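You operate a simulated robot arm through the tools that you are given. There is no shell and no other tool. Be economical: measure what you need, move in short steps, check, and stop when the job is done.

You are at the controls of a simulated robot arm. One attempt, no reset.

Task
Open the door of the short oven, put the small steel tray on the floor of the short oven and shut the door again.

It is judged by the outcome, as a careful person would: the job done as asked, and still so three seconds after it is handed in. It fails if anything else is knocked over, pushed out of place, dropped, spilled or broken.

Robot
A 7-joint arm with a two-finger parallel gripper on a trunk, on a base that drives. Base frame: it is fixed to the floor where the robot stands at the start and does not move with it; the origin is under the middle of the robot, x ahead of it, y to its left, z up. Readings come in mm, degrees, newtons and seconds.
With the tool pointing down near the work surface it reaches from about 100 to 660 mm from the robot's upright axis, wherever it stands. Its first joint turns from -115.0 to 115.0 degrees. Places, roughly: door of the short oven [900, 200, 1000]; floor of the short oven [1200, 400, 700]. Payload 3.91 kg.
The tool frame sits at the grasp point between the pads (the TCP): z along the fingers, y along the line on which they close. The tips reach 30 mm beyond it. Largest opening 110 mm; finger width 20, thickness 10; the body of the gripper, 48 by 112 mm, starts 55 mm behind the TCP.
Orientation is that of the tool frame in the base frame, as a unit quaternion [w, x, y, z]. With the fingers straight down and closing along the base's y, the tool's x points along the base's -x, its y along +y and its z along -z.

Tools
- The arm moves only by the tool step_arm. Its argument "moves" is a list of rows, each a list of 2 entries, a list of its own where there are three numbers: the shift along the tool's x, y, z in mm, then the turn, a rotation vector about the tool's x, y, z in degrees. In form: [[[tx, ty, tz], [rx, ry, rz]], ...]. A call has 1 to 12 rows; each row is the pose to reach, as a shift and turn from the pose commanded when the call began, along the tool's axes at that moment. "hand" is the gripper command, from -1 (shut) to 1 (fully open), values between in proportion, set as the call begins (left out, the last holds). Rows are played at 5 a second. More than 50 mm and 8.6 degrees between two rows, or a gripper value outside its range, and nothing of the call is played. Where a pose cannot be reached the arm comes as near as it can. A force on the tool above 40 N (or 10 N above the force at the start of the call, whichever is more), or a blocked arm, ends the call early, and 0.2 s more pass. The fingers move at their own pace (about 153 mm/s each) and stop on an object; they squeeze with about 44 N. The grip force told is the motor's: it shows also when the fingers shut on nothing. Time passes only in rows, and 0.2 s behind the last, so rows that repeat a pose let the fingers close. It gives the time, the measured TCP pose, the force on the tool (base axes), the opening and the grip force at its end, in the units of the frame above (readings bear some noise), and new pictures: "show" is both (left out), scene, wrist or none.
- Cameras (640 x 400 px; columns grow to the right, rows downward): "scene" is now at [212.7, 178, 1264.8]; the picture's right is [-0.35, -0.94, 0.00], its down [-0.72, 0.27, -0.64] and it looks along [0.60, -0.22, -0.77] (base axes); focal length 214 px, centre (320, 200). "wrist" rides on the gripper at [72, 17, -103] in the tool frame; the picture's right is [-0.23, 0.97, 0.00], its down [-0.76, -0.18, -0.62] and it looks along [-0.61, -0.14, 0.78] (tool axes); focal length 222 px, centre (320, 200). There is no depth. A picture from a camera that has moved, and an enlarged one, comes with that camera's place and axes in the base frame and with its lens.
- slide_trunk(by): slides the trunk up (or, below 0, down) by that many mm; the arm and the scene camera ride with it, the base frame stays. It gives what a move gives, with no picture.
- base_move(legs): drives the robot by 1 to 6 legs, each [ahead, left, turn to the left] in mm, mm and degrees, along the robot's own axes; the way and the turn of a leg run together, so that a leg with both is an arc; at most 1500 mm and 180 degrees a leg. The arm and the cameras ride along, it lands a little off, and it stops where it bumps. It gives what a move gives, and a new picture of the scene camera.
- pan_tilt(pan, tilt): turns the head with the scene camera to pan (to the left, within 80 degrees either way) and tilt (down, from -29 to 69), counted from straight ahead of the robot. It gives what a move gives, and a new picture of the scene camera.
- zoom(camera, box): a new picture of the part [left, top, right, bottom] of that camera's present view, enlarged. It takes no simulated time.
- job_done(): hands the job in; it is judged then, once.

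Work in short steps. Places have to be worked out from the pictures, the camera data and where the tool is seen: move nearer, look again, correct. Check each grasp and each placing, and mend what went wrong. You have 120 turns and 170 pictures in all, those below and enlarged ones among them. Open the gripper and draw the arm clear of the work before you hand the job in, unless the task says otherwise; then end with one line.

The tools are called by a JSON object that holds its "name" and its "arguments". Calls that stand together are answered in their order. step_arm: Moves the arm, as the interface text tells. Its arguments: {"type":"object","properties":{"moves":{"type":"array","items":{"type":"array"}},"hand":{"type":"number"},"show":{"type":"string","enum":["both","scene","wrist","none"]}},"required":["moves"]} The other tools are called the same way: slide_trunk (by) slides the trunk up or down; base_move (legs) drives the base; pan_tilt (pan, tilt) turns the head that bears the scene camera; zoom (camera, box) takes an enlarged picture of a part of a camera's view; job_done () hands the job in.

At the start:

```text
t: 0.0
position: [628.5, -223.0, 1055.2]
tool_rot: [-0.001, -0.001, 1.0, 0.0]
force: [0.1, -0.2, 0.4]
grip_width: 110.0
grip_force: 0.0
trunk travel left (down, up): [-625.0, 365.0]
robot x, y, heading: [-1.6, 0.7, -0.0]
head pan, tilt: [-20.3, 50.5]
```

scene: 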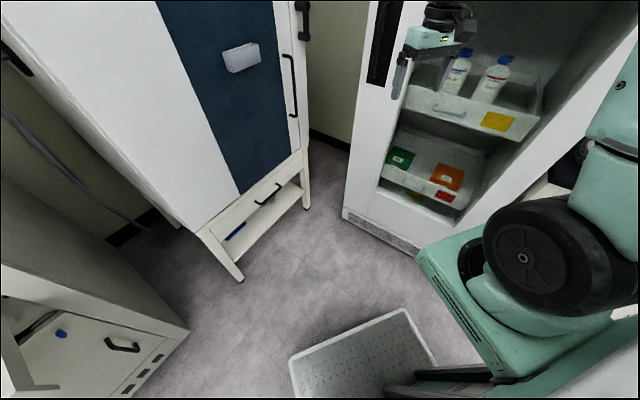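
wrist: 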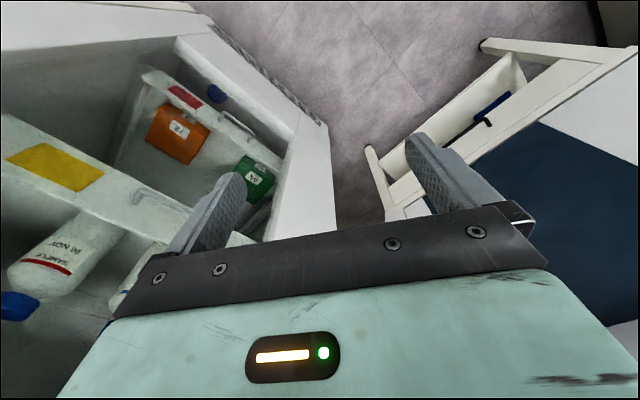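

The first pictures show a blue-fronted cabinet ahead, a fridge to the right and a bench on the left. I'll raise the head to look ahead.

{"name": "pan_tilt", "arguments": {"pan": 15, "tilt": 25}}

{"name": "pan_tilt", "arguments": {"pan": 70, "tilt": 40}}

{"name": "pan_tilt", "arguments": {"pan": -70, "tilt": 40}}

```text
t: 1.0
position: [627.9, -222.2, 1056.3]
tool_rot: [0.001, 0.0, 1.0, 0.0]
force: [0.0, 0.6, 0.0]
grip_width: 110.2
grip_force: 0.0
trunk travel left (down, up): [-625.0, 365.0]
robot x, y, heading: [-1.5, -2.2, -0.0]
head pan, tilt: [15.0, 25.0]
camera scene: at [230.0, 228.3, 1302.9], right [0.26, -0.97, 0.0], down [-0.41, -0.11, -0.91], along [0.88, 0.23, -0.42], focal length 214 px, centre (320, 200)
```

scene: 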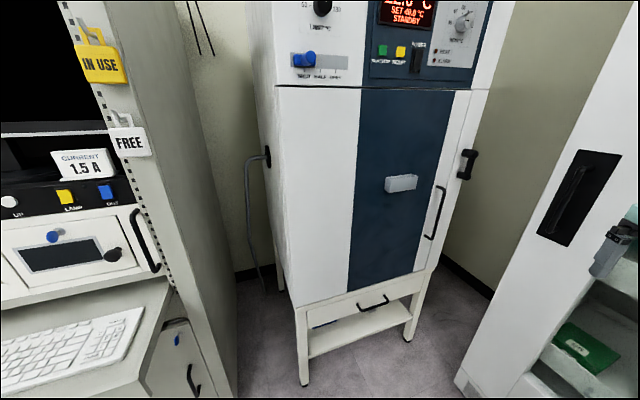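

```text
t: 2.2
position: [628.5, -222.4, 1054.8]
tool_rot: [0.0, -0.001, 1.0, 0.0]
force: [0.0, 0.1, 0.9]
grip_width: 110.1
grip_force: 0.2
trunk travel left (down, up): [-625.0, 365.0]
robot x, y, heading: [-1.4, -0.9, 0.1]
head pan, tilt: [70.0, 40.0]
camera scene: at [170.1, 284.4, 1279.7], right [0.94, -0.34, 0.0], down [-0.22, -0.6, -0.77], along [0.26, 0.72, -0.64], focal length 214 px, centre (320, 200)
```

scene: 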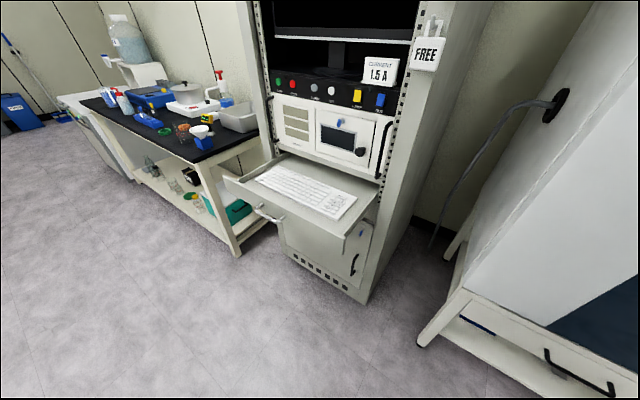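

```text
t: 4.5
position: [628.3, -222.0, 1055.6]
tool_rot: [0.0, 0.0, 1.0, 0.0]
force: [0.4, 0.5, 0.3]
grip_width: 110.0
grip_force: 0.1
trunk travel left (down, up): [-625.0, 365.0]
robot x, y, heading: [2.0, 0.7, 0.0]
head pan, tilt: [-70.0, 40.0]
camera scene: at [170.1, 124.7, 1279.6], right [-0.94, -0.34, 0.0], down [-0.22, 0.6, -0.77], along [0.26, -0.72, -0.64], focal length 214 px, centre (320, 200)
```

scene: 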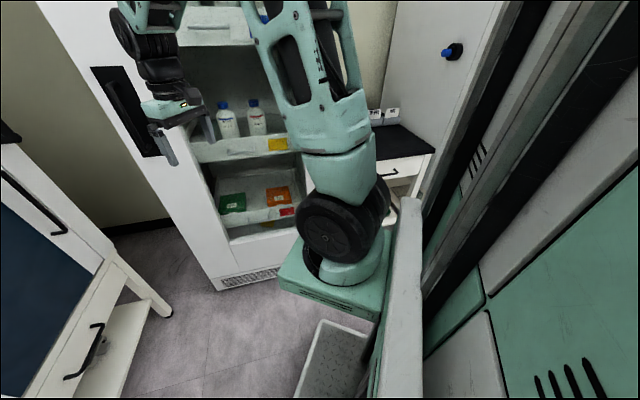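

The blue-fronted unit ahead looks like the oven. I need to find the tray, so I'll zoom at several places; first looking left at the far table.

{"name": "pan_tilt", "arguments": {"pan": 80, "tilt": 25}}

{"name": "zoom", "arguments": {"camera": "scene", "box": [80, 60, 400, 260]}}

{"name": "pan_tilt", "arguments": {"pan": -80, "tilt": 10}}

{"name": "pan_tilt", "arguments": {"pan": 10, "tilt": 0}}

```text
t: 6.8
position: [629.4, -222.9, 1054.7]
tool_rot: [0.0, 0.0, 1.0, 0.0]
force: [0.0, -0.5, -0.7]
grip_width: 110.0
grip_force: 0.0
trunk travel left (down, up): [-625.0, 365.0]
robot x, y, heading: [0.3, -1.0, -0.1]
head pan, tilt: [80.0, 25.0]
camera scene: at [157.0, 295.3, 1303.0], right [0.98, -0.17, 0.0], down [-0.07, -0.42, -0.91], along [0.16, 0.89, -0.42], focal length 214 px, centre (320, 200)
```

scene: 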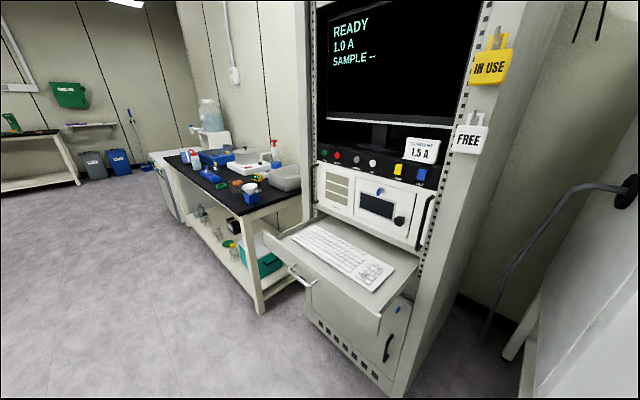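

```text
2.00 times, centred on (240, 160) of scene
camera zoom: at [157.0, 295.3, 1303.0], right [0.98, -0.17, 0.0], down [-0.07, -0.42, -0.91], along [0.16, 0.89, -0.42], focal length 429 px, centre (480, 280)
```

zoom: 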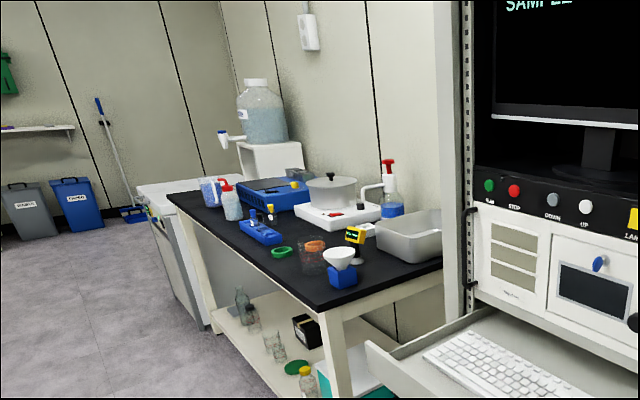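

```text
t: 9.3
position: [628.0, -223.1, 1055.3]
tool_rot: [0.0, 0.0, 1.0, 0.0]
force: [-0.3, -0.6, 0.6]
grip_width: 109.9
grip_force: 0.0
trunk travel left (down, up): [-625.0, 365.0]
robot x, y, heading: [1.1, -0.6, 0.2]
head pan, tilt: [-80.0, 10.0]
camera scene: at [157.2, 113.0, 1327.3], right [-0.98, -0.17, 0.0], down [-0.03, 0.17, -0.98], along [0.17, -0.97, -0.17], focal length 214 px, centre (320, 200)
```

scene: 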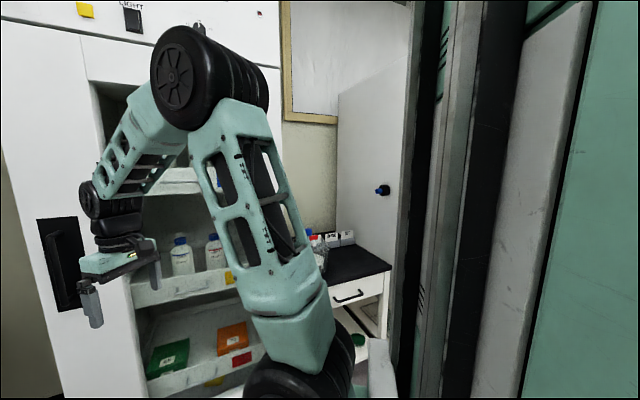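

```text
t: 10.9
position: [626.4, -222.2, 1055.4]
tool_rot: [0.0, 0.001, 1.0, 0.0]
force: [-0.1, -0.1, -0.1]
grip_width: 109.9
grip_force: 0.0
trunk travel left (down, up): [-625.0, 365.0]
robot x, y, heading: [0.7, -3.9, -0.1]
head pan, tilt: [10.0, 0.0]
camera scene: at [229.6, 220.1, 1343.3], right [0.17, -0.98, 0.0], down [0.0, 0.0, -1.0], along [0.98, 0.17, 0.0], focal length 214 px, centre (320, 200)
```

scene: 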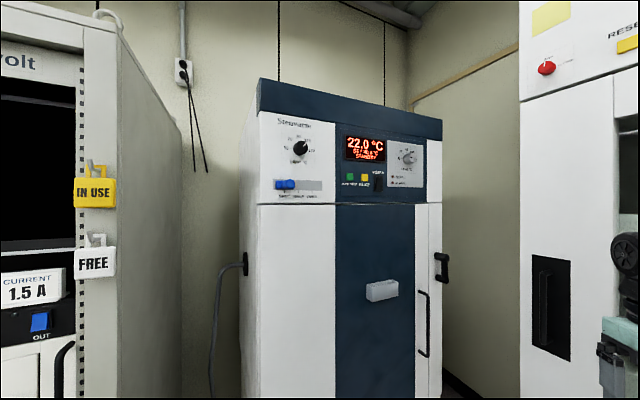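

Top panel shows 22 °C, so this is the oven. Now look down in front of the base and zoom at the oven door for the handle.

{"name": "zoom", "arguments": {"camera": "scene", "box": [240, 200, 480, 350]}}

{"name": "pan_tilt", "arguments": {"pan": -30, "tilt": 69}}

{"name": "pan_tilt", "arguments": {"pan": 15, "tilt": 45}}

```text
2.67 times, centred on (360, 275) of scene
camera zoom: at [229.6, 220.1, 1343.3], right [0.17, -0.98, 0.0], down [0.0, 0.0, -1.0], along [0.98, 0.17, 0.0], focal length 572 px, centre (213, 0)
```

zoom: 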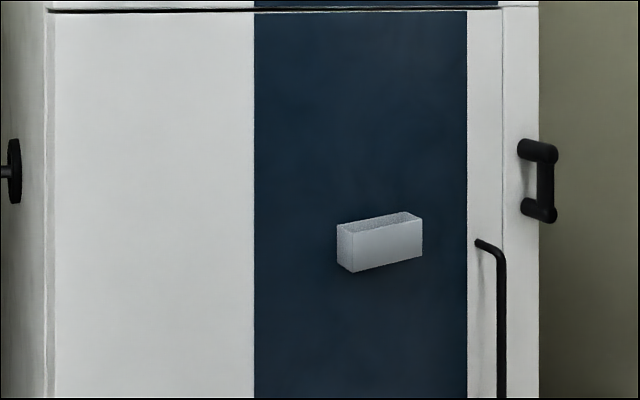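

```text
t: 12.3
position: [627.9, -223.5, 1055.4]
tool_rot: [0.0, 0.0, 1.0, 0.0]
force: [0.6, -0.1, 0.5]
grip_width: 109.8
grip_force: 0.1
trunk travel left (down, up): [-625.0, 365.0]
robot x, y, heading: [0.8, -1.5, -0.1]
head pan, tilt: [-30.0, 68.8]
camera scene: at [189.4, 176.6, 1243.6], right [-0.5, -0.87, 0.0], down [-0.81, 0.47, -0.36], along [0.31, -0.18, -0.93], focal length 214 px, centre (320, 200)
```

scene: 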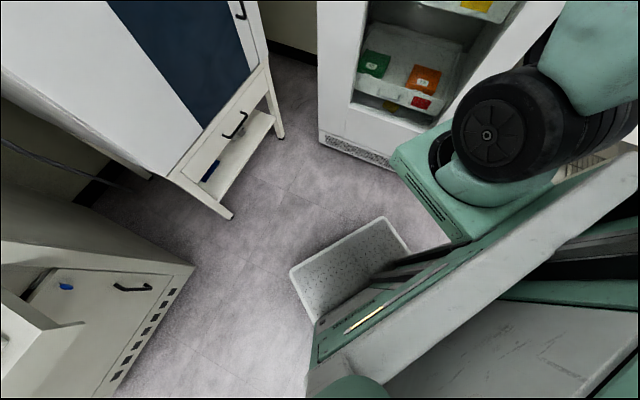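

```text
t: 13.5
position: [627.5, -222.1, 1055.7]
tool_rot: [0.0, 0.0, 1.0, 0.0]
force: [0.7, -0.4, -1.2]
grip_width: 110.2
grip_force: 0.0
trunk travel left (down, up): [-625.0, 365.0]
robot x, y, heading: [-0.2, -2.0, 0.1]
head pan, tilt: [15.0, 45.0]
camera scene: at [219.5, 225.5, 1272.3], right [0.26, -0.97, 0.0], down [-0.68, -0.18, -0.71], along [0.68, 0.18, -0.71], focal length 214 px, centre (320, 200)
```

scene: 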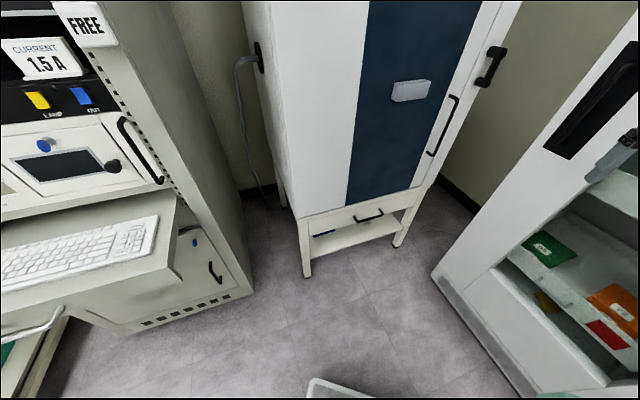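

I haven't spotted the steel tray yet. I'll turn the base left in place to survey the rest of the room.

{"name": "base_move", "arguments": {"legs": [[0, 0, 55]]}}

{"name": "pan_tilt", "arguments": {"pan": 75, "tilt": 25}}

{"name": "pan_tilt", "arguments": {"pan": 20, "tilt": 30}}

```text
t: 16.3
position: [547.8, 380.2, 1054.9]
tool_rot: [0.001, -0.455, 0.89, 0.0]
force: [-0.1, -0.2, 0.2]
grip_width: 109.9
grip_force: 0.1
trunk travel left (down, up): [-625.0, 365.0]
robot x, y, heading: [-3.5, 1.5, 53.9]
head pan, tilt: [15.0, 45.0]
camera scene: at [-55.5, 310.7, 1272.4], right [0.94, -0.35, 0.0], down [-0.25, -0.66, -0.71], along [0.25, 0.66, -0.71], focal length 214 px, centre (320, 200)
```

scene: 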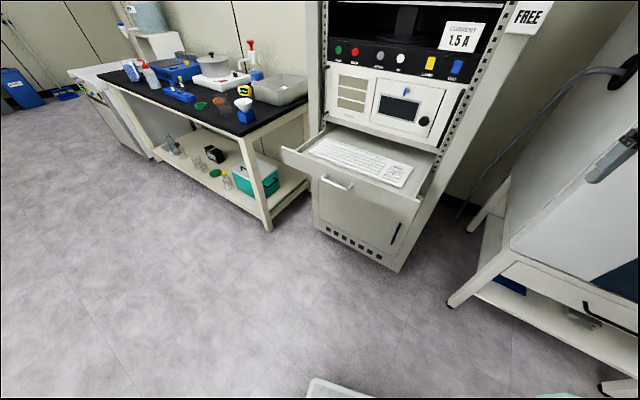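

```text
t: 17.6
position: [547.0, 378.7, 1055.0]
tool_rot: [0.0, -0.455, 0.89, 0.0]
force: [-0.1, 0.2, -0.1]
grip_width: 110.0
grip_force: 0.0
trunk travel left (down, up): [-625.0, 365.0]
robot x, y, heading: [1.0, -1.5, 54.3]
head pan, tilt: [75.0, 25.0]
camera scene: at [-142.6, 306.1, 1302.9], right [0.78, 0.63, 0.0], down [0.27, -0.33, -0.91], along [-0.57, 0.7, -0.42], focal length 214 px, centre (320, 200)
```

scene: 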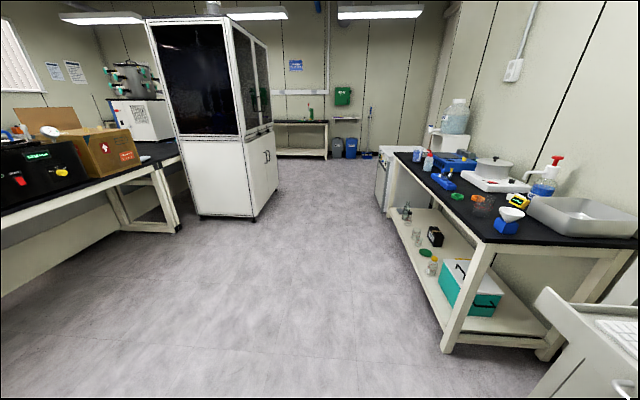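

```text
t: 18.8
position: [548.7, 378.4, 1055.6]
tool_rot: [0.001, -0.456, 0.89, 0.0]
force: [0.3, 0.3, 0.3]
grip_width: 109.7
grip_force: 0.1
trunk travel left (down, up): [-625.0, 365.0]
robot x, y, heading: [1.8, -3.1, 54.3]
head pan, tilt: [20.0, 30.0]
camera scene: at [-59.8, 321.7, 1295.0], right [0.96, -0.27, 0.0], down [-0.14, -0.48, -0.87], along [0.23, 0.83, -0.5], focal length 214 px, centre (320, 200)
```

scene: 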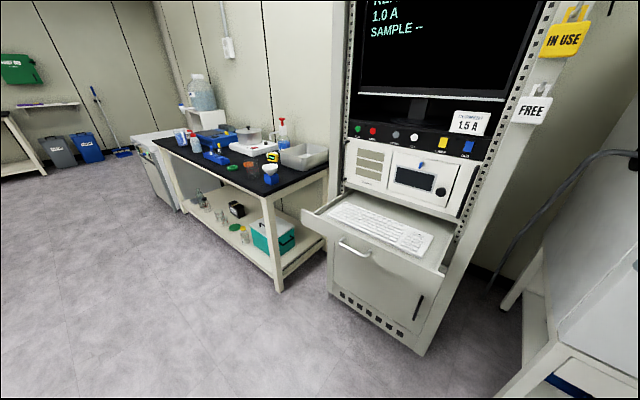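

There's something greyish on the shelf beneath the oven. I'll look closer there.

{"name": "pan_tilt", "arguments": {"pan": -35, "tilt": 48}}

{"name": "zoom", "arguments": {"camera": "scene", "box": [220, 150, 540, 350]}}

```text
t: 20.1
position: [547.9, 380.0, 1056.2]
tool_rot: [0.0, -0.456, 0.89, 0.0]
force: [0.3, -0.8, 0.0]
grip_width: 109.8
grip_force: 0.0
trunk travel left (down, up): [-625.0, 365.0]
robot x, y, heading: [2.1, 1.9, 54.2]
head pan, tilt: [-35.0, 48.0]
camera scene: at [-10.0, 260.7, 1268.2], right [0.33, -0.94, 0.0], down [-0.7, -0.25, -0.67], along [0.63, 0.22, -0.74], focal length 214 px, centre (320, 200)
```

scene: 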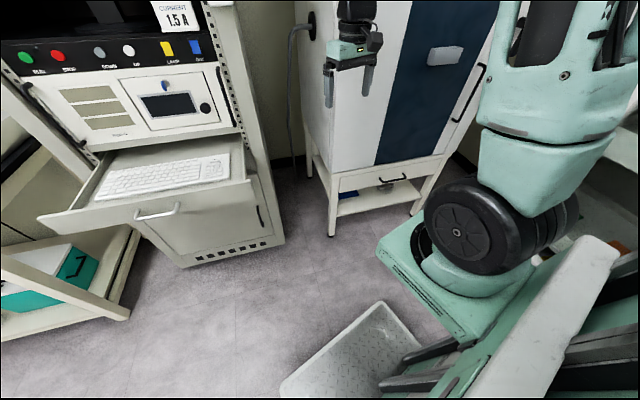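

```text
2.00 times, centred on (380, 250) of scene
camera zoom: at [-10.0, 260.7, 1268.2], right [0.33, -0.94, 0.0], down [-0.7, -0.25, -0.67], along [0.63, 0.22, -0.74], focal length 429 px, centre (200, 100)
```

zoom: 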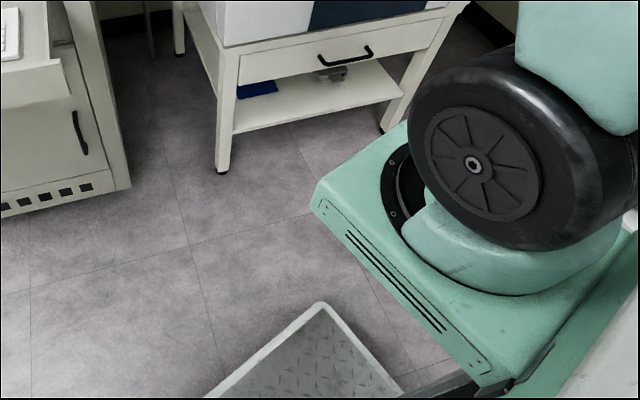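

No tray there. Before turning further I'll draw the arm in for clearance.

{"name": "step_arm", "arguments": {"moves": [[[50, 0, 0], [0, 0, 0]], [[100, 0, 0], [0, 0, 0]], [[150, 0, 0], [0, 0, 0]], [[200, 0, 0], [0, 0, 0]], [[230, 0, 0], [0, 0, 0]]], "show": "none"}}

{"name": "base_move", "arguments": {"legs": [[0, 0, 80]]}}

{"name": "pan_tilt", "arguments": {"pan": 50, "tilt": 25}}

{"name": "pan_tilt", "arguments": {"pan": -15, "tilt": 25}}

```text
t: 21.3
position: [421.8, 204.2, 1056.0]
tool_rot: [0.0, -0.457, 0.89, 0.0]
force: [-0.3, 0.9, 0.3]
grip_width: 109.8
grip_force: 0.0
out of reach, approached as far as the arm can: row 5
trunk travel left (down, up): [-625.0, 365.0]
robot x, y, heading: [0.3, 1.3, 54.0]
head pan, tilt: [-35.0, 48.0]
```

```text
t: 25.1
position: [-132.2, 449.5, 1055.3]
tool_rot: [0.0, 0.923, -0.385, 0.0]
force: [-0.6, -1.1, 0.3]
grip_width: 109.8
grip_force: 0.1
trunk travel left (down, up): [-625.0, 365.0]
robot x, y, heading: [2.8, 0.9, 134.9]
head pan, tilt: [-35.0, 48.0]
camera scene: at [-260.1, 33.5, 1268.2], right [0.99, 0.17, 0.0], down [0.13, -0.73, -0.67], along [-0.11, 0.66, -0.74], focal length 214 px, centre (320, 200)
```

scene: 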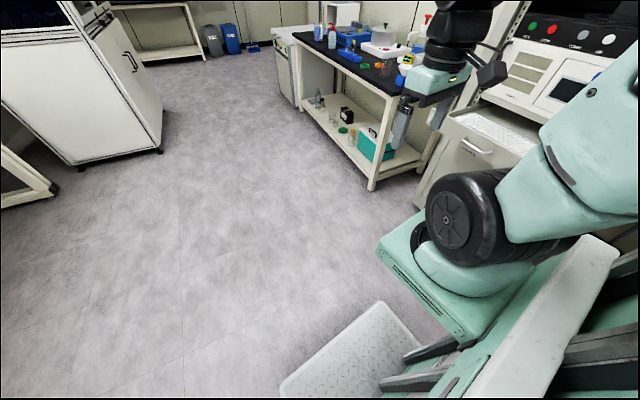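

```text
t: 26.7
position: [-132.7, 450.1, 1056.1]
tool_rot: [0.0, 0.923, -0.384, 0.0]
force: [0.1, 0.1, -0.8]
grip_width: 110.1
grip_force: 0.0
trunk travel left (down, up): [-625.0, 365.0]
robot x, y, heading: [-0.1, 1.4, 134.9]
head pan, tilt: [50.0, 25.0]
camera scene: at [-338.4, -51.9, 1302.9], right [-0.08, 1.0, 0.0], down [0.42, 0.04, -0.91], along [-0.9, -0.08, -0.42], focal length 214 px, centre (320, 200)
```

scene: 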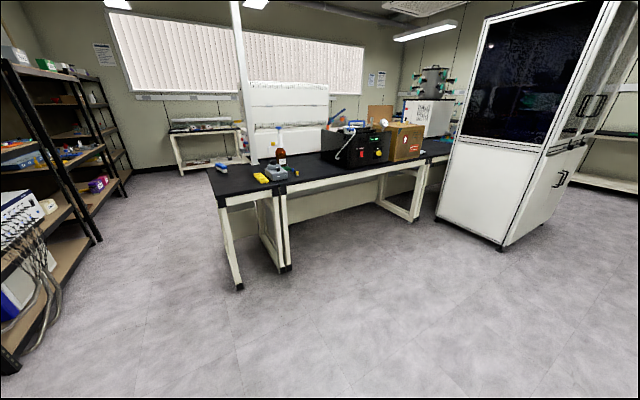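

```text
t: 28.1
position: [-132.2, 451.1, 1056.4]
tool_rot: [0.0, 0.923, -0.384, 0.0]
force: [0.2, -0.3, 0.3]
grip_width: 109.9
grip_force: 0.0
trunk travel left (down, up): [-625.0, 365.0]
robot x, y, heading: [-3.0, -0.6, 134.9]
head pan, tilt: [-15.0, 25.0]
camera scene: at [-292.5, 35.7, 1303.0], right [0.87, 0.5, 0.0], down [0.21, -0.37, -0.91], along [-0.45, 0.79, -0.42], focal length 214 px, centre (320, 200)
```

scene: 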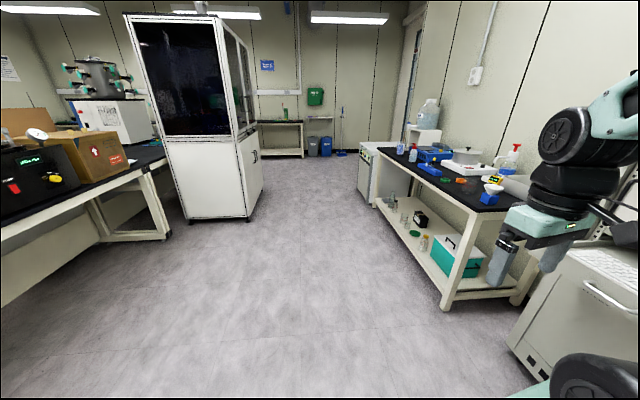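

Still none. Continue turning to see the remaining side (near the fridge's right).

{"name": "base_move", "arguments": {"legs": [[0, 0, 90]]}}

{"name": "pan_tilt", "arguments": {"pan": 65, "tilt": 30}}

{"name": "pan_tilt", "arguments": {"pan": 10, "tilt": 25}}

```text
t: 32.3
position: [-451.5, -129.1, 1056.7]
tool_rot: [0.0, 0.926, 0.378, 0.0]
force: [0.0, -1.0, 0.2]
grip_width: 110.0
grip_force: 0.2
trunk travel left (down, up): [-625.0, 365.0]
robot x, y, heading: [-2.9, 3.4, -135.7]
head pan, tilt: [-15.0, 25.0]
camera scene: at [-39.2, -291.5, 1303.0], right [-0.49, 0.87, 0.0], down [0.37, 0.21, -0.91], along [-0.79, -0.45, -0.42], focal length 214 px, centre (320, 200)
```

scene: 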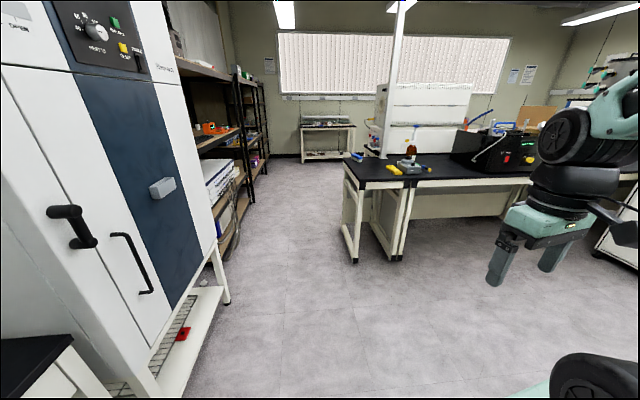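

```text
t: 33.8
position: [-451.8, -128.9, 1055.7]
tool_rot: [0.0, 0.925, 0.379, 0.0]
force: [0.3, 0.3, -0.4]
grip_width: 110.0
grip_force: 0.0
trunk travel left (down, up): [-625.0, 365.0]
robot x, y, heading: [-1.3, -1.1, -135.7]
head pan, tilt: [65.0, 30.0]
camera scene: at [71.1, -331.5, 1295.0], right [-0.94, -0.33, 0.0], down [-0.17, 0.47, -0.87], along [0.29, -0.82, -0.5], focal length 214 px, centre (320, 200)
```

scene: 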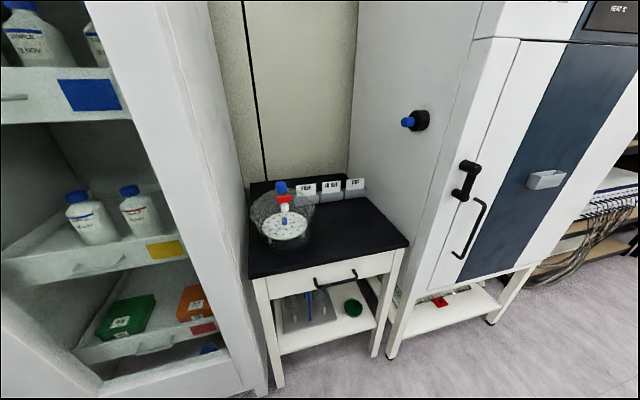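

```text
t: 35.0
position: [-450.8, -129.2, 1057.1]
tool_rot: [0.0, 0.926, 0.379, -0.001]
force: [-0.4, -0.8, 0.2]
grip_width: 110.1
grip_force: 0.0
trunk travel left (down, up): [-625.0, 365.0]
robot x, y, heading: [-0.2, 0.6, -135.8]
head pan, tilt: [10.0, 25.0]
camera scene: at [-12.5, -321.2, 1303.0], right [-0.81, 0.58, 0.0], down [0.25, 0.34, -0.91], along [-0.53, -0.74, -0.42], focal length 214 px, centre (320, 200)
```

scene: 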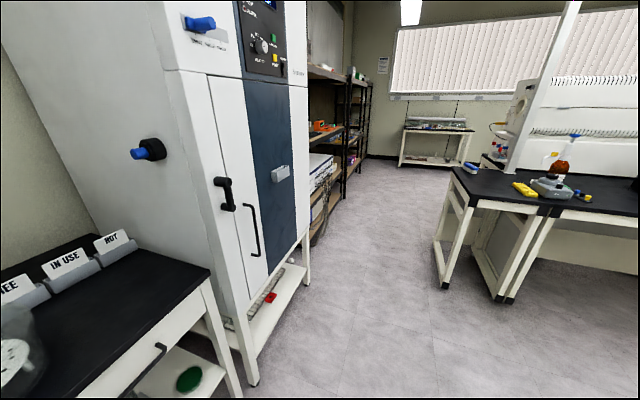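

There's a second, taller oven here and a small table between with something metallic on its lower shelf. I'll look there.

{"name": "pan_tilt", "arguments": {"pan": 65, "tilt": 45}}

{"name": "zoom", "arguments": {"camera": "scene", "box": [220, 150, 460, 300]}}

```text
t: 36.3
position: [-452.0, -129.6, 1056.2]
tool_rot: [0.001, 0.926, 0.378, 0.0]
force: [1.0, -0.4, -0.3]
grip_width: 110.0
grip_force: 0.1
trunk travel left (down, up): [-625.0, 365.0]
robot x, y, heading: [-0.1, 0.9, -135.4]
head pan, tilt: [65.0, 45.0]
camera scene: at [68.1, -322.9, 1272.4], right [-0.94, -0.33, 0.0], down [-0.23, 0.67, -0.71], along [0.24, -0.67, -0.71], focal length 214 px, centre (320, 200)
```

scene: 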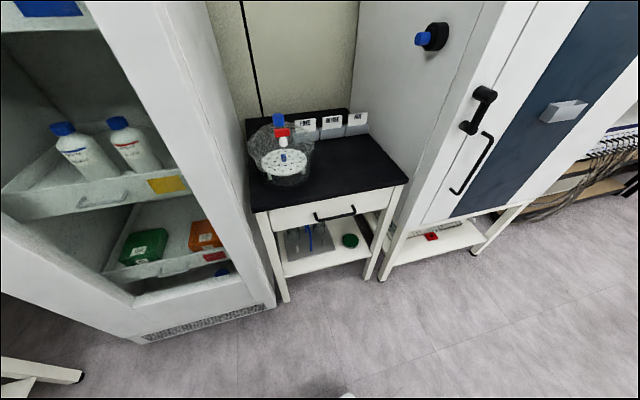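

```text
2.67 times, centred on (340, 225) of scene
camera zoom: at [68.1, -322.9, 1272.4], right [-0.94, -0.33, 0.0], down [-0.23, 0.67, -0.71], along [0.24, -0.67, -0.71], focal length 572 px, centre (267, 133)
```

zoom: 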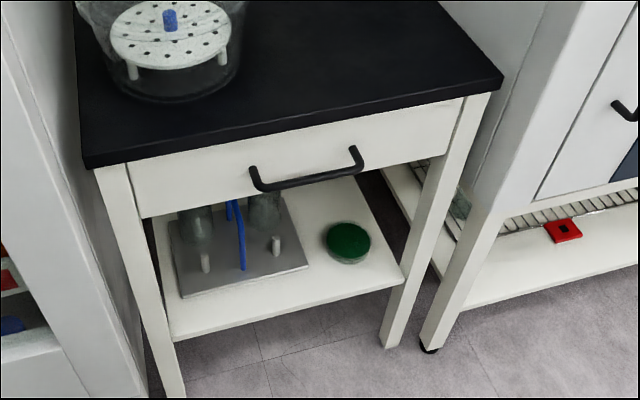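

The metallic thing is a drying stand, not a tray. I'll zoom on the bench across the room and the shelving.

{"name": "pan_tilt", "arguments": {"pan": 0, "tilt": 20}}

{"name": "zoom", "arguments": {"camera": "scene", "box": [120, 60, 440, 260]}}

{"name": "zoom", "arguments": {"camera": "scene", "box": [400, 60, 640, 210]}}

```text
t: 37.6
position: [-451.1, -128.6, 1057.0]
tool_rot: [0.0, 0.926, 0.379, 0.0]
force: [0.2, -0.7, -0.4]
grip_width: 110.0
grip_force: 0.1
trunk travel left (down, up): [-625.0, 365.0]
robot x, y, heading: [-0.1, -2.7, -135.7]
head pan, tilt: [0.0, 20.0]
camera scene: at [-25.4, -311.5, 1311.0], right [-0.7, 0.71, 0.0], down [0.24, 0.24, -0.94], along [-0.67, -0.66, -0.34], focal length 214 px, centre (320, 200)
```

scene: 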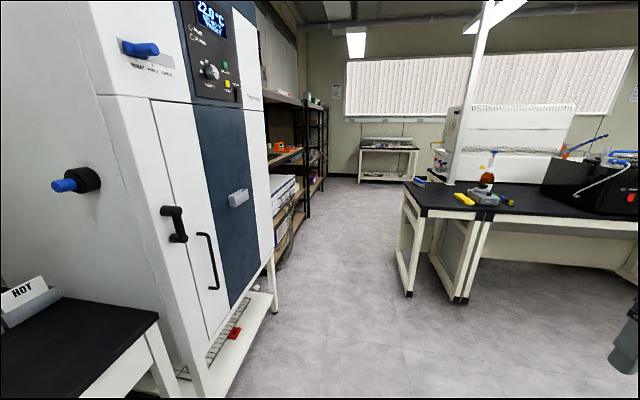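

```text
2.00 times, centred on (280, 160) of scene
camera zoom: at [-25.4, -311.5, 1311.0], right [-0.7, 0.71, 0.0], down [0.24, 0.24, -0.94], along [-0.67, -0.66, -0.34], focal length 429 px, centre (400, 280)
```

zoom: 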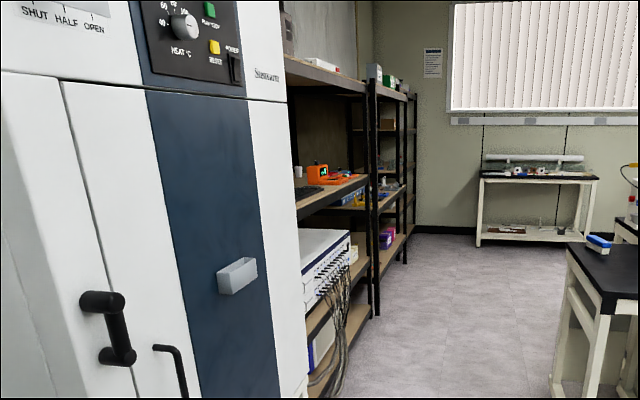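

```text
2.67 times, centred on (520, 135) of scene
camera zoom: at [-25.4, -311.5, 1311.0], right [-0.7, 0.71, 0.0], down [0.24, 0.24, -0.94], along [-0.67, -0.66, -0.34], focal length 572 px, centre (-213, 373)
```

zoom: 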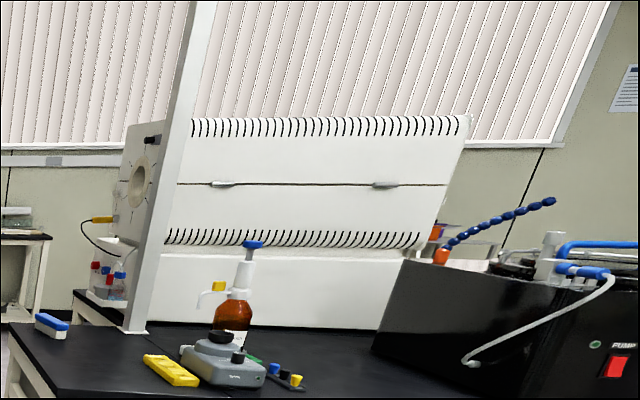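

Turn back the way I came, stopping to inspect the left table and the oven's lower shelf closely.

{"name": "base_move", "arguments": {"legs": [[0, 0, -160]]}}

{"name": "pan_tilt", "arguments": {"pan": 35, "tilt": 35}}

{"name": "zoom", "arguments": {"camera": "scene", "box": [200, 60, 440, 210]}}

```text
t: 44.7
position: [390.7, 259.9, 1056.6]
tool_rot: [-0.001, -0.515, 0.857, 0.0]
force: [0.1, 0.1, -0.1]
grip_width: 109.8
grip_force: 0.1
trunk travel left (down, up): [-625.0, 365.0]
robot x, y, heading: [0.5, 0.0, 62.2]
head pan, tilt: [0.0, 20.0]
camera scene: at [-72.2, 303.3, 1311.1], right [0.88, -0.47, 0.0], down [-0.16, -0.3, -0.94], along [0.44, 0.83, -0.34], focal length 214 px, centre (320, 200)
```

scene: 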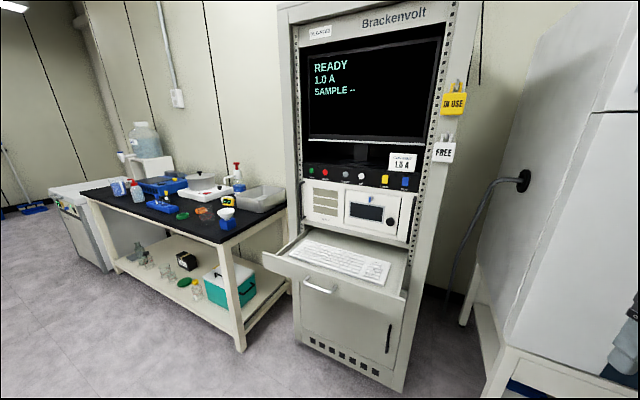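

```text
t: 45.7
position: [391.6, 258.9, 1055.5]
tool_rot: [0.0, -0.516, 0.857, 0.0]
force: [-0.3, -0.1, -0.1]
grip_width: 110.0
grip_force: 0.1
trunk travel left (down, up): [-625.0, 365.0]
robot x, y, heading: [0.9, -1.2, 62.2]
head pan, tilt: [35.0, 35.0]
camera scene: at [-126.5, 308.4, 1287.2], right [0.99, 0.12, 0.0], down [0.07, -0.57, -0.82], along [-0.1, 0.81, -0.57], focal length 214 px, centre (320, 200)
```

scene: 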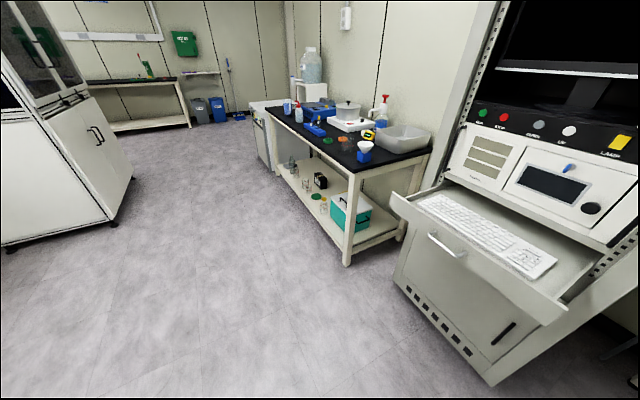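

```text
2.67 times, centred on (320, 135) of scene
camera zoom: at [-126.5, 308.4, 1287.2], right [0.99, 0.12, 0.0], down [0.07, -0.57, -0.82], along [-0.1, 0.81, -0.57], focal length 572 px, centre (320, 373)
```

zoom: 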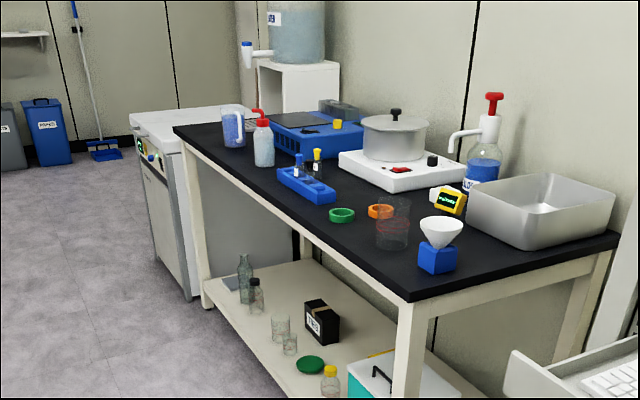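

The steel basin on the table is one candidate, but I'll check the oven area first. Turn back to face the oven and lower-look its shelf.

{"name": "base_move", "arguments": {"legs": [[0, 0, -30]]}}

{"name": "slide_trunk", "arguments": {"by": -400}}

{"name": "pan_tilt", "arguments": {"pan": -5, "tilt": 30}}

{"name": "zoom", "arguments": {"camera": "scene", "box": [240, 160, 480, 310]}}

```text
t: 47.6
position: [467.9, 27.8, 1057.0]
tool_rot: [0.0, -0.275, 0.961, 0.0]
force: [-0.6, 0.1, 0.7]
grip_width: 109.9
grip_force: 0.1
trunk travel left (down, up): [-625.0, 365.0]
robot x, y, heading: [-1.1, 2.7, 32.0]
head pan, tilt: [35.0, 35.0]
camera scene: at [45.7, 329.6, 1287.2], right [0.92, -0.39, 0.0], down [-0.23, -0.53, -0.82], along [0.32, 0.75, -0.57], focal length 214 px, centre (320, 200)
```

scene: 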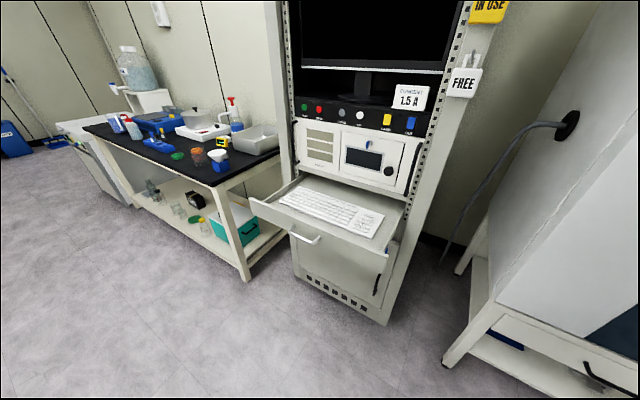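

```text
t: 51.4
position: [468.7, 28.0, 656.3]
tool_rot: [0.0, -0.275, 0.961, 0.0]
force: [0.4, -0.1, -0.7]
grip_width: 110.0
grip_force: 0.1
trunk travel left (down, up): [-225.0, 765.0]
robot x, y, heading: [-2.7, 0.9, 31.6]
head pan, tilt: [35.0, 35.0]
```

```text
t: 52.5
position: [467.6, 26.9, 656.2]
tool_rot: [0.0, -0.274, 0.962, -0.001]
force: [-0.9, -0.7, -0.3]
grip_width: 110.1
grip_force: 0.1
trunk travel left (down, up): [-225.0, 765.0]
robot x, y, heading: [-2.1, 1.6, 32.2]
head pan, tilt: [-5.0, 30.0]
camera scene: at [91.8, 289.6, 895.0], right [0.45, -0.89, 0.0], down [-0.45, -0.23, -0.87], along [0.77, 0.39, -0.5], focal length 214 px, centre (320, 200)
```

scene: 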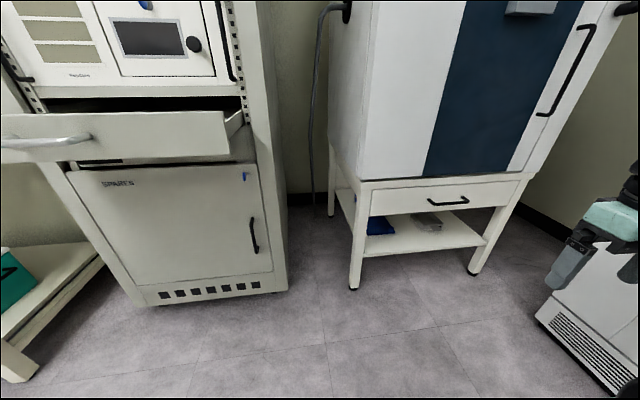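

```text
2.67 times, centred on (360, 235) of scene
camera zoom: at [91.8, 289.6, 895.0], right [0.45, -0.89, 0.0], down [-0.45, -0.23, -0.87], along [0.77, 0.39, -0.5], focal length 572 px, centre (213, 107)
```

zoom: 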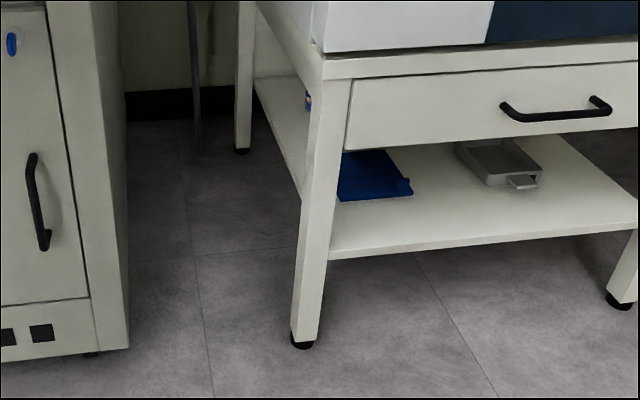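

Found it: a small grey tray with a front tab on the shelf under the oven (about [1150, 200, 240]). Now I raise the trunk again and study the door's handle and latch.

{"name": "slide_trunk", "arguments": {"by": 250}}

{"name": "pan_tilt", "arguments": {"pan": -30, "tilt": 10}}

{"name": "zoom", "arguments": {"camera": "scene", "box": [260, 60, 500, 210]}}

```text
t: 55.1
position: [468.4, 28.3, 906.5]
tool_rot: [-0.001, -0.275, 0.961, 0.0]
force: [0.2, -0.1, -0.6]
grip_width: 110.1
grip_force: 0.0
trunk travel left (down, up): [-475.0, 515.0]
robot x, y, heading: [1.1, 0.4, 32.1]
head pan, tilt: [-5.0, 30.0]
```

```text
t: 56.0
position: [468.8, 29.3, 906.5]
tool_rot: [0.001, -0.275, 0.961, 0.001]
force: [0.0, -0.4, -0.4]
grip_width: 110.1
grip_force: 0.0
trunk travel left (down, up): [-475.0, 515.0]
robot x, y, heading: [-0.9, -1.2, 31.9]
head pan, tilt: [-30.0, 10.0]
camera scene: at [104.1, 251.7, 1177.3], right [0.03, -1.0, 0.0], down [-0.17, -0.01, -0.98], along [0.98, 0.03, -0.17], focal length 214 px, centre (320, 200)
```

scene: 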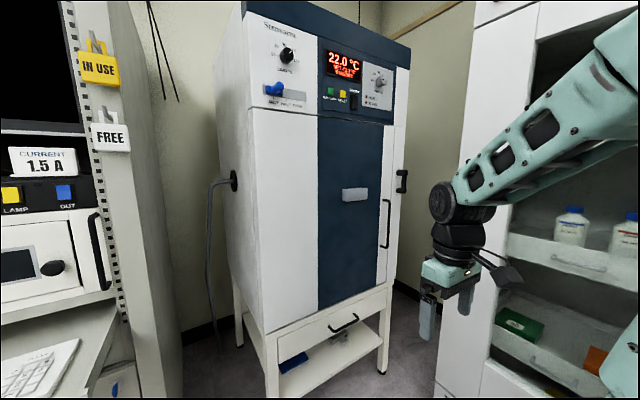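

```text
2.67 times, centred on (380, 135) of scene
camera zoom: at [104.1, 251.7, 1177.3], right [0.03, -1.0, 0.0], down [-0.17, -0.01, -0.98], along [0.98, 0.03, -0.17], focal length 572 px, centre (160, 373)
```

zoom: 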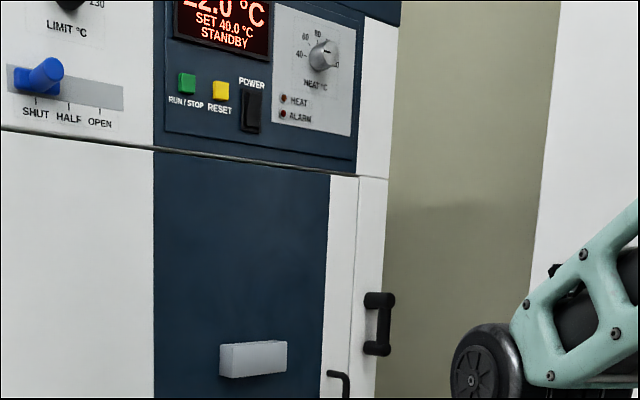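

The door's wire handle looks to be near [1032, -18, 800–1017], hinge on the left edge near [790, 475]. I'll drive to a spot facing the oven squarely with the arm in front of the handle.

{"name": "base_move", "arguments": {"legs": [[0, -320, 0], [130, 0, -1]]}}

{"name": "pan_tilt", "arguments": {"pan": -25, "tilt": 20}}

```text
t: 59.0
position: [753.0, -190.4, 907.1]
tool_rot: [0.0, -0.265, 0.964, 0.0]
force: [0.0, 0.8, 0.7]
grip_width: 109.8
grip_force: 0.1
trunk travel left (down, up): [-475.0, 515.0]
robot x, y, heading: [280.1, -209.2, 30.7]
head pan, tilt: [-30.0, 10.0]
camera scene: at [392.5, 39.9, 1177.3], right [0.01, -1.0, 0.0], down [-0.17, 0.0, -0.98], along [0.98, 0.01, -0.17], focal length 214 px, centre (320, 200)
```

scene: 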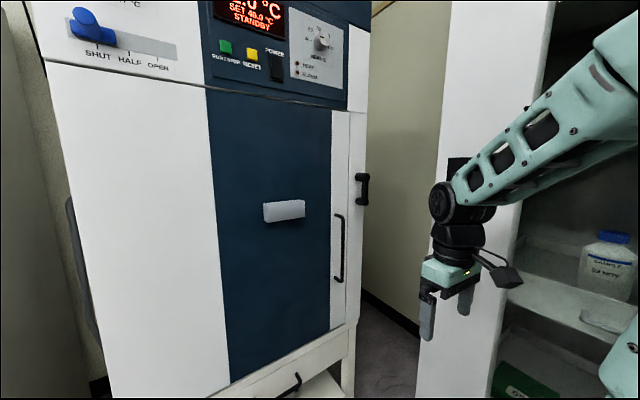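

```text
t: 59.7
position: [751.7, -190.7, 905.5]
tool_rot: [0.0, -0.266, 0.964, 0.0]
force: [0.8, -0.7, -1.0]
grip_width: 109.6
grip_force: 0.1
trunk travel left (down, up): [-475.0, 515.0]
robot x, y, heading: [281.6, -209.6, 30.8]
head pan, tilt: [-25.0, 20.0]
camera scene: at [392.2, 48.0, 1161.1], right [0.1, -0.99, 0.0], down [-0.34, -0.03, -0.94], along [0.94, 0.09, -0.34], focal length 214 px, centre (320, 200)
```

scene: 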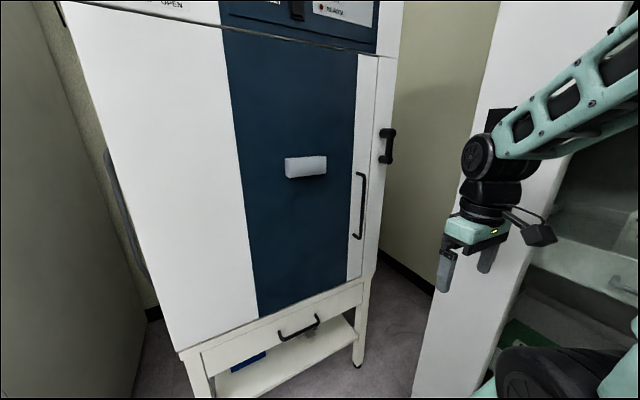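

Zoom in on the handle and the black fitting beside it.

{"name": "zoom", "arguments": {"camera": "scene", "box": [310, 100, 430, 175]}}

{"name": "zoom", "arguments": {"camera": "scene", "box": [310, 160, 430, 290]}}

```text
5.33 times, centred on (370, 138) of scene
camera zoom: at [392.2, 48.0, 1161.1], right [0.1, -0.99, 0.0], down [-0.34, -0.03, -0.94], along [0.94, 0.09, -0.34], focal length 1144 px, centre (53, 533)
```

zoom: 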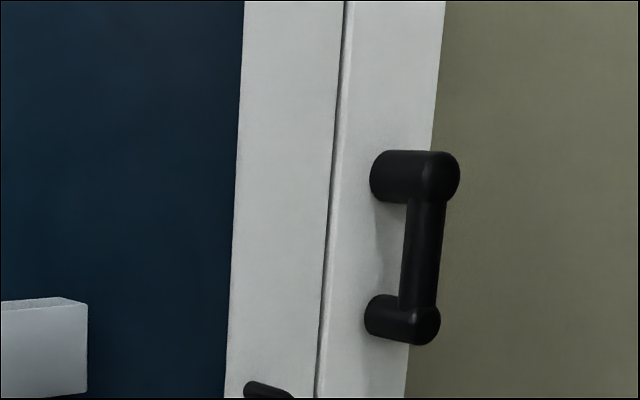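

```text
3.08 times, centred on (370, 225) of scene
camera zoom: at [392.2, 48.0, 1161.1], right [0.1, -0.99, 0.0], down [-0.34, -0.03, -0.94], along [0.94, 0.09, -0.34], focal length 660 px, centre (166, 123)
```

zoom: 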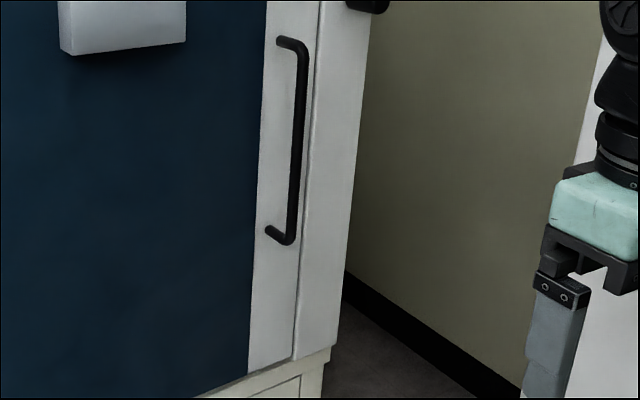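

The wire handle is a vertical bar, around [1060, -28, 905]. I'll bring the tool horizontal, facing the door, stopping about 120 mm short of it.

{"name": "step_arm", "arguments": {"moves": [[[-18, 0, 0], [0, -8.2, 0]], [[-36, 0, 0], [0, -16.4, 0]], [[-54, 0, 0], [0, -24.5, 0]], [[-72, -5, 0], [0, -32.7, 0]], [[-90, -5, 0], [0, -40.9, 0]], [[-108, -5, 0], [0, -49.1, 0]], [[-126, -10, 0], [0, -57.3, 0]], [[-144, -10, 0], [0, -65.5, 0]], [[-162, -10, 0], [0, -73.6, 0]], [[-180, -14, 0], [0, -81.8, 0]], [[-198, -14, 0], [0, -90, 0]]]}}

```text
t: 62.1
position: [992.2, -103.9, 906.8]
tool_rot: [0.682, -0.187, 0.681, 0.187]
force: [-0.7, 0.2, 1.2]
grip_width: 109.9
grip_force: 0.0
out of reach, approached as far as the arm can: row 1, 2, 3, 4, 5, 6, 7, 8, 9, 10, 11
trunk travel left (down, up): [-475.0, 515.0]
robot x, y, heading: [284.2, -210.5, 30.6]
head pan, tilt: [-25.0, 20.0]
camera scene: at [391.8, 47.9, 1161.2], right [0.1, -0.99, 0.0], down [-0.34, -0.03, -0.94], along [0.94, 0.09, -0.34], focal length 214 px, centre (320, 200)
camera wrist: at [894.9, -143.3, 834.8], right [-0.5, 0.84, 0.23], down [-0.45, -0.47, 0.76], along [0.74, 0.28, 0.61], focal length 222 px, centre (320, 200)
```

scene: 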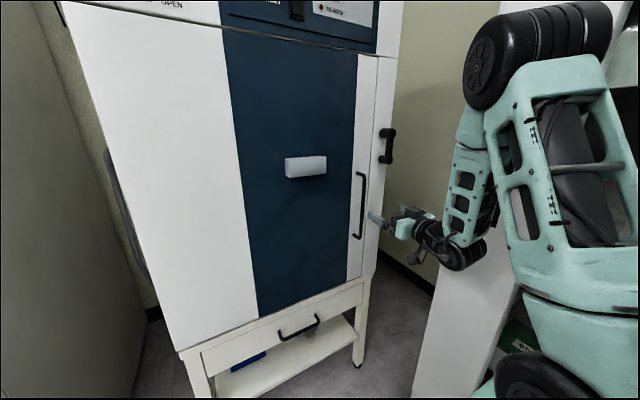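
wrist: 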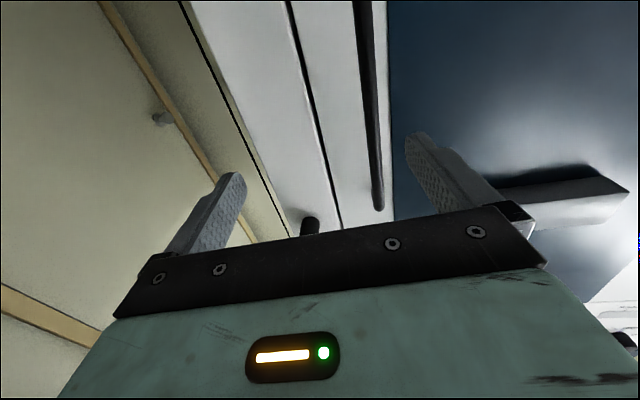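

Handle bar judged at about [1036, -26], i.e. 77 mm ahead and 44 mm to the left of the TCP. I shift sideways first and check.

{"name": "step_arm", "arguments": {"moves": [[[0, 22, 0], [0, 0, 0]], [[0, 44, 0], [0, 0, 0]], [[0, 44, 20], [0, 0, 0]]]}}

{"name": "zoom", "arguments": {"camera": "scene", "box": [310, 160, 470, 260]}}

```text
t: 62.9
position: [989.5, -55.5, 907.2]
tool_rot: [0.682, -0.188, 0.682, 0.188]
force: [-0.6, -0.4, 0.3]
grip_width: 109.9
grip_force: 0.0
out of reach, approached as far as the arm can: row 1, 2
trunk travel left (down, up): [-475.0, 515.0]
robot x, y, heading: [283.5, -211.5, 30.9]
head pan, tilt: [-25.0, 20.0]
camera scene: at [392.3, 47.9, 1161.1], right [0.1, -0.99, 0.0], down [-0.34, -0.03, -0.94], along [0.93, 0.09, -0.34], focal length 214 px, centre (320, 200)
camera wrist: at [892.4, -96.2, 833.9], right [-0.5, 0.84, 0.23], down [-0.44, -0.47, 0.76], along [0.74, 0.28, 0.61], focal length 222 px, centre (320, 200)
```

scene: 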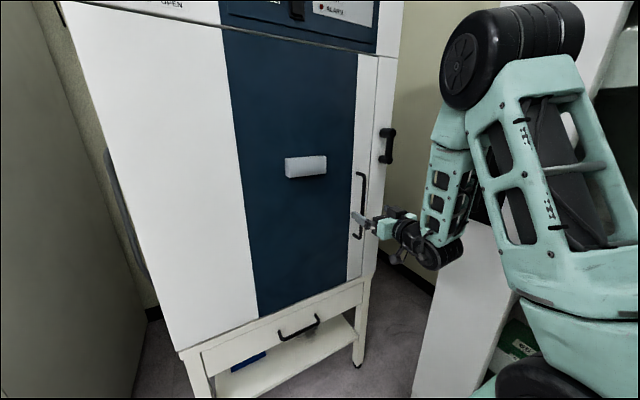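
wrist: 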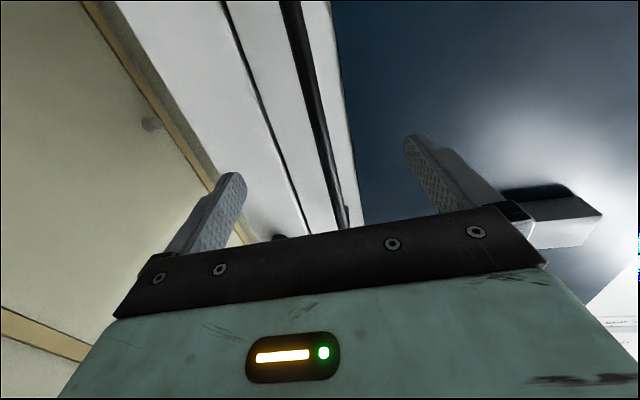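

```text
4.00 times, centred on (390, 210) of scene
camera zoom: at [392.3, 47.9, 1161.1], right [0.1, -0.99, 0.0], down [-0.34, -0.03, -0.94], along [0.93, 0.09, -0.34], focal length 858 px, centre (40, 160)
```

zoom: 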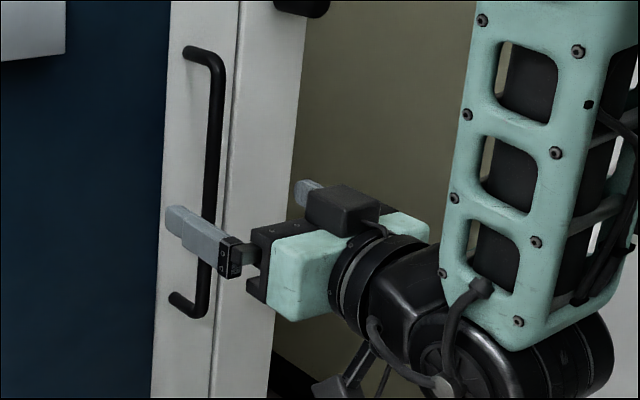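

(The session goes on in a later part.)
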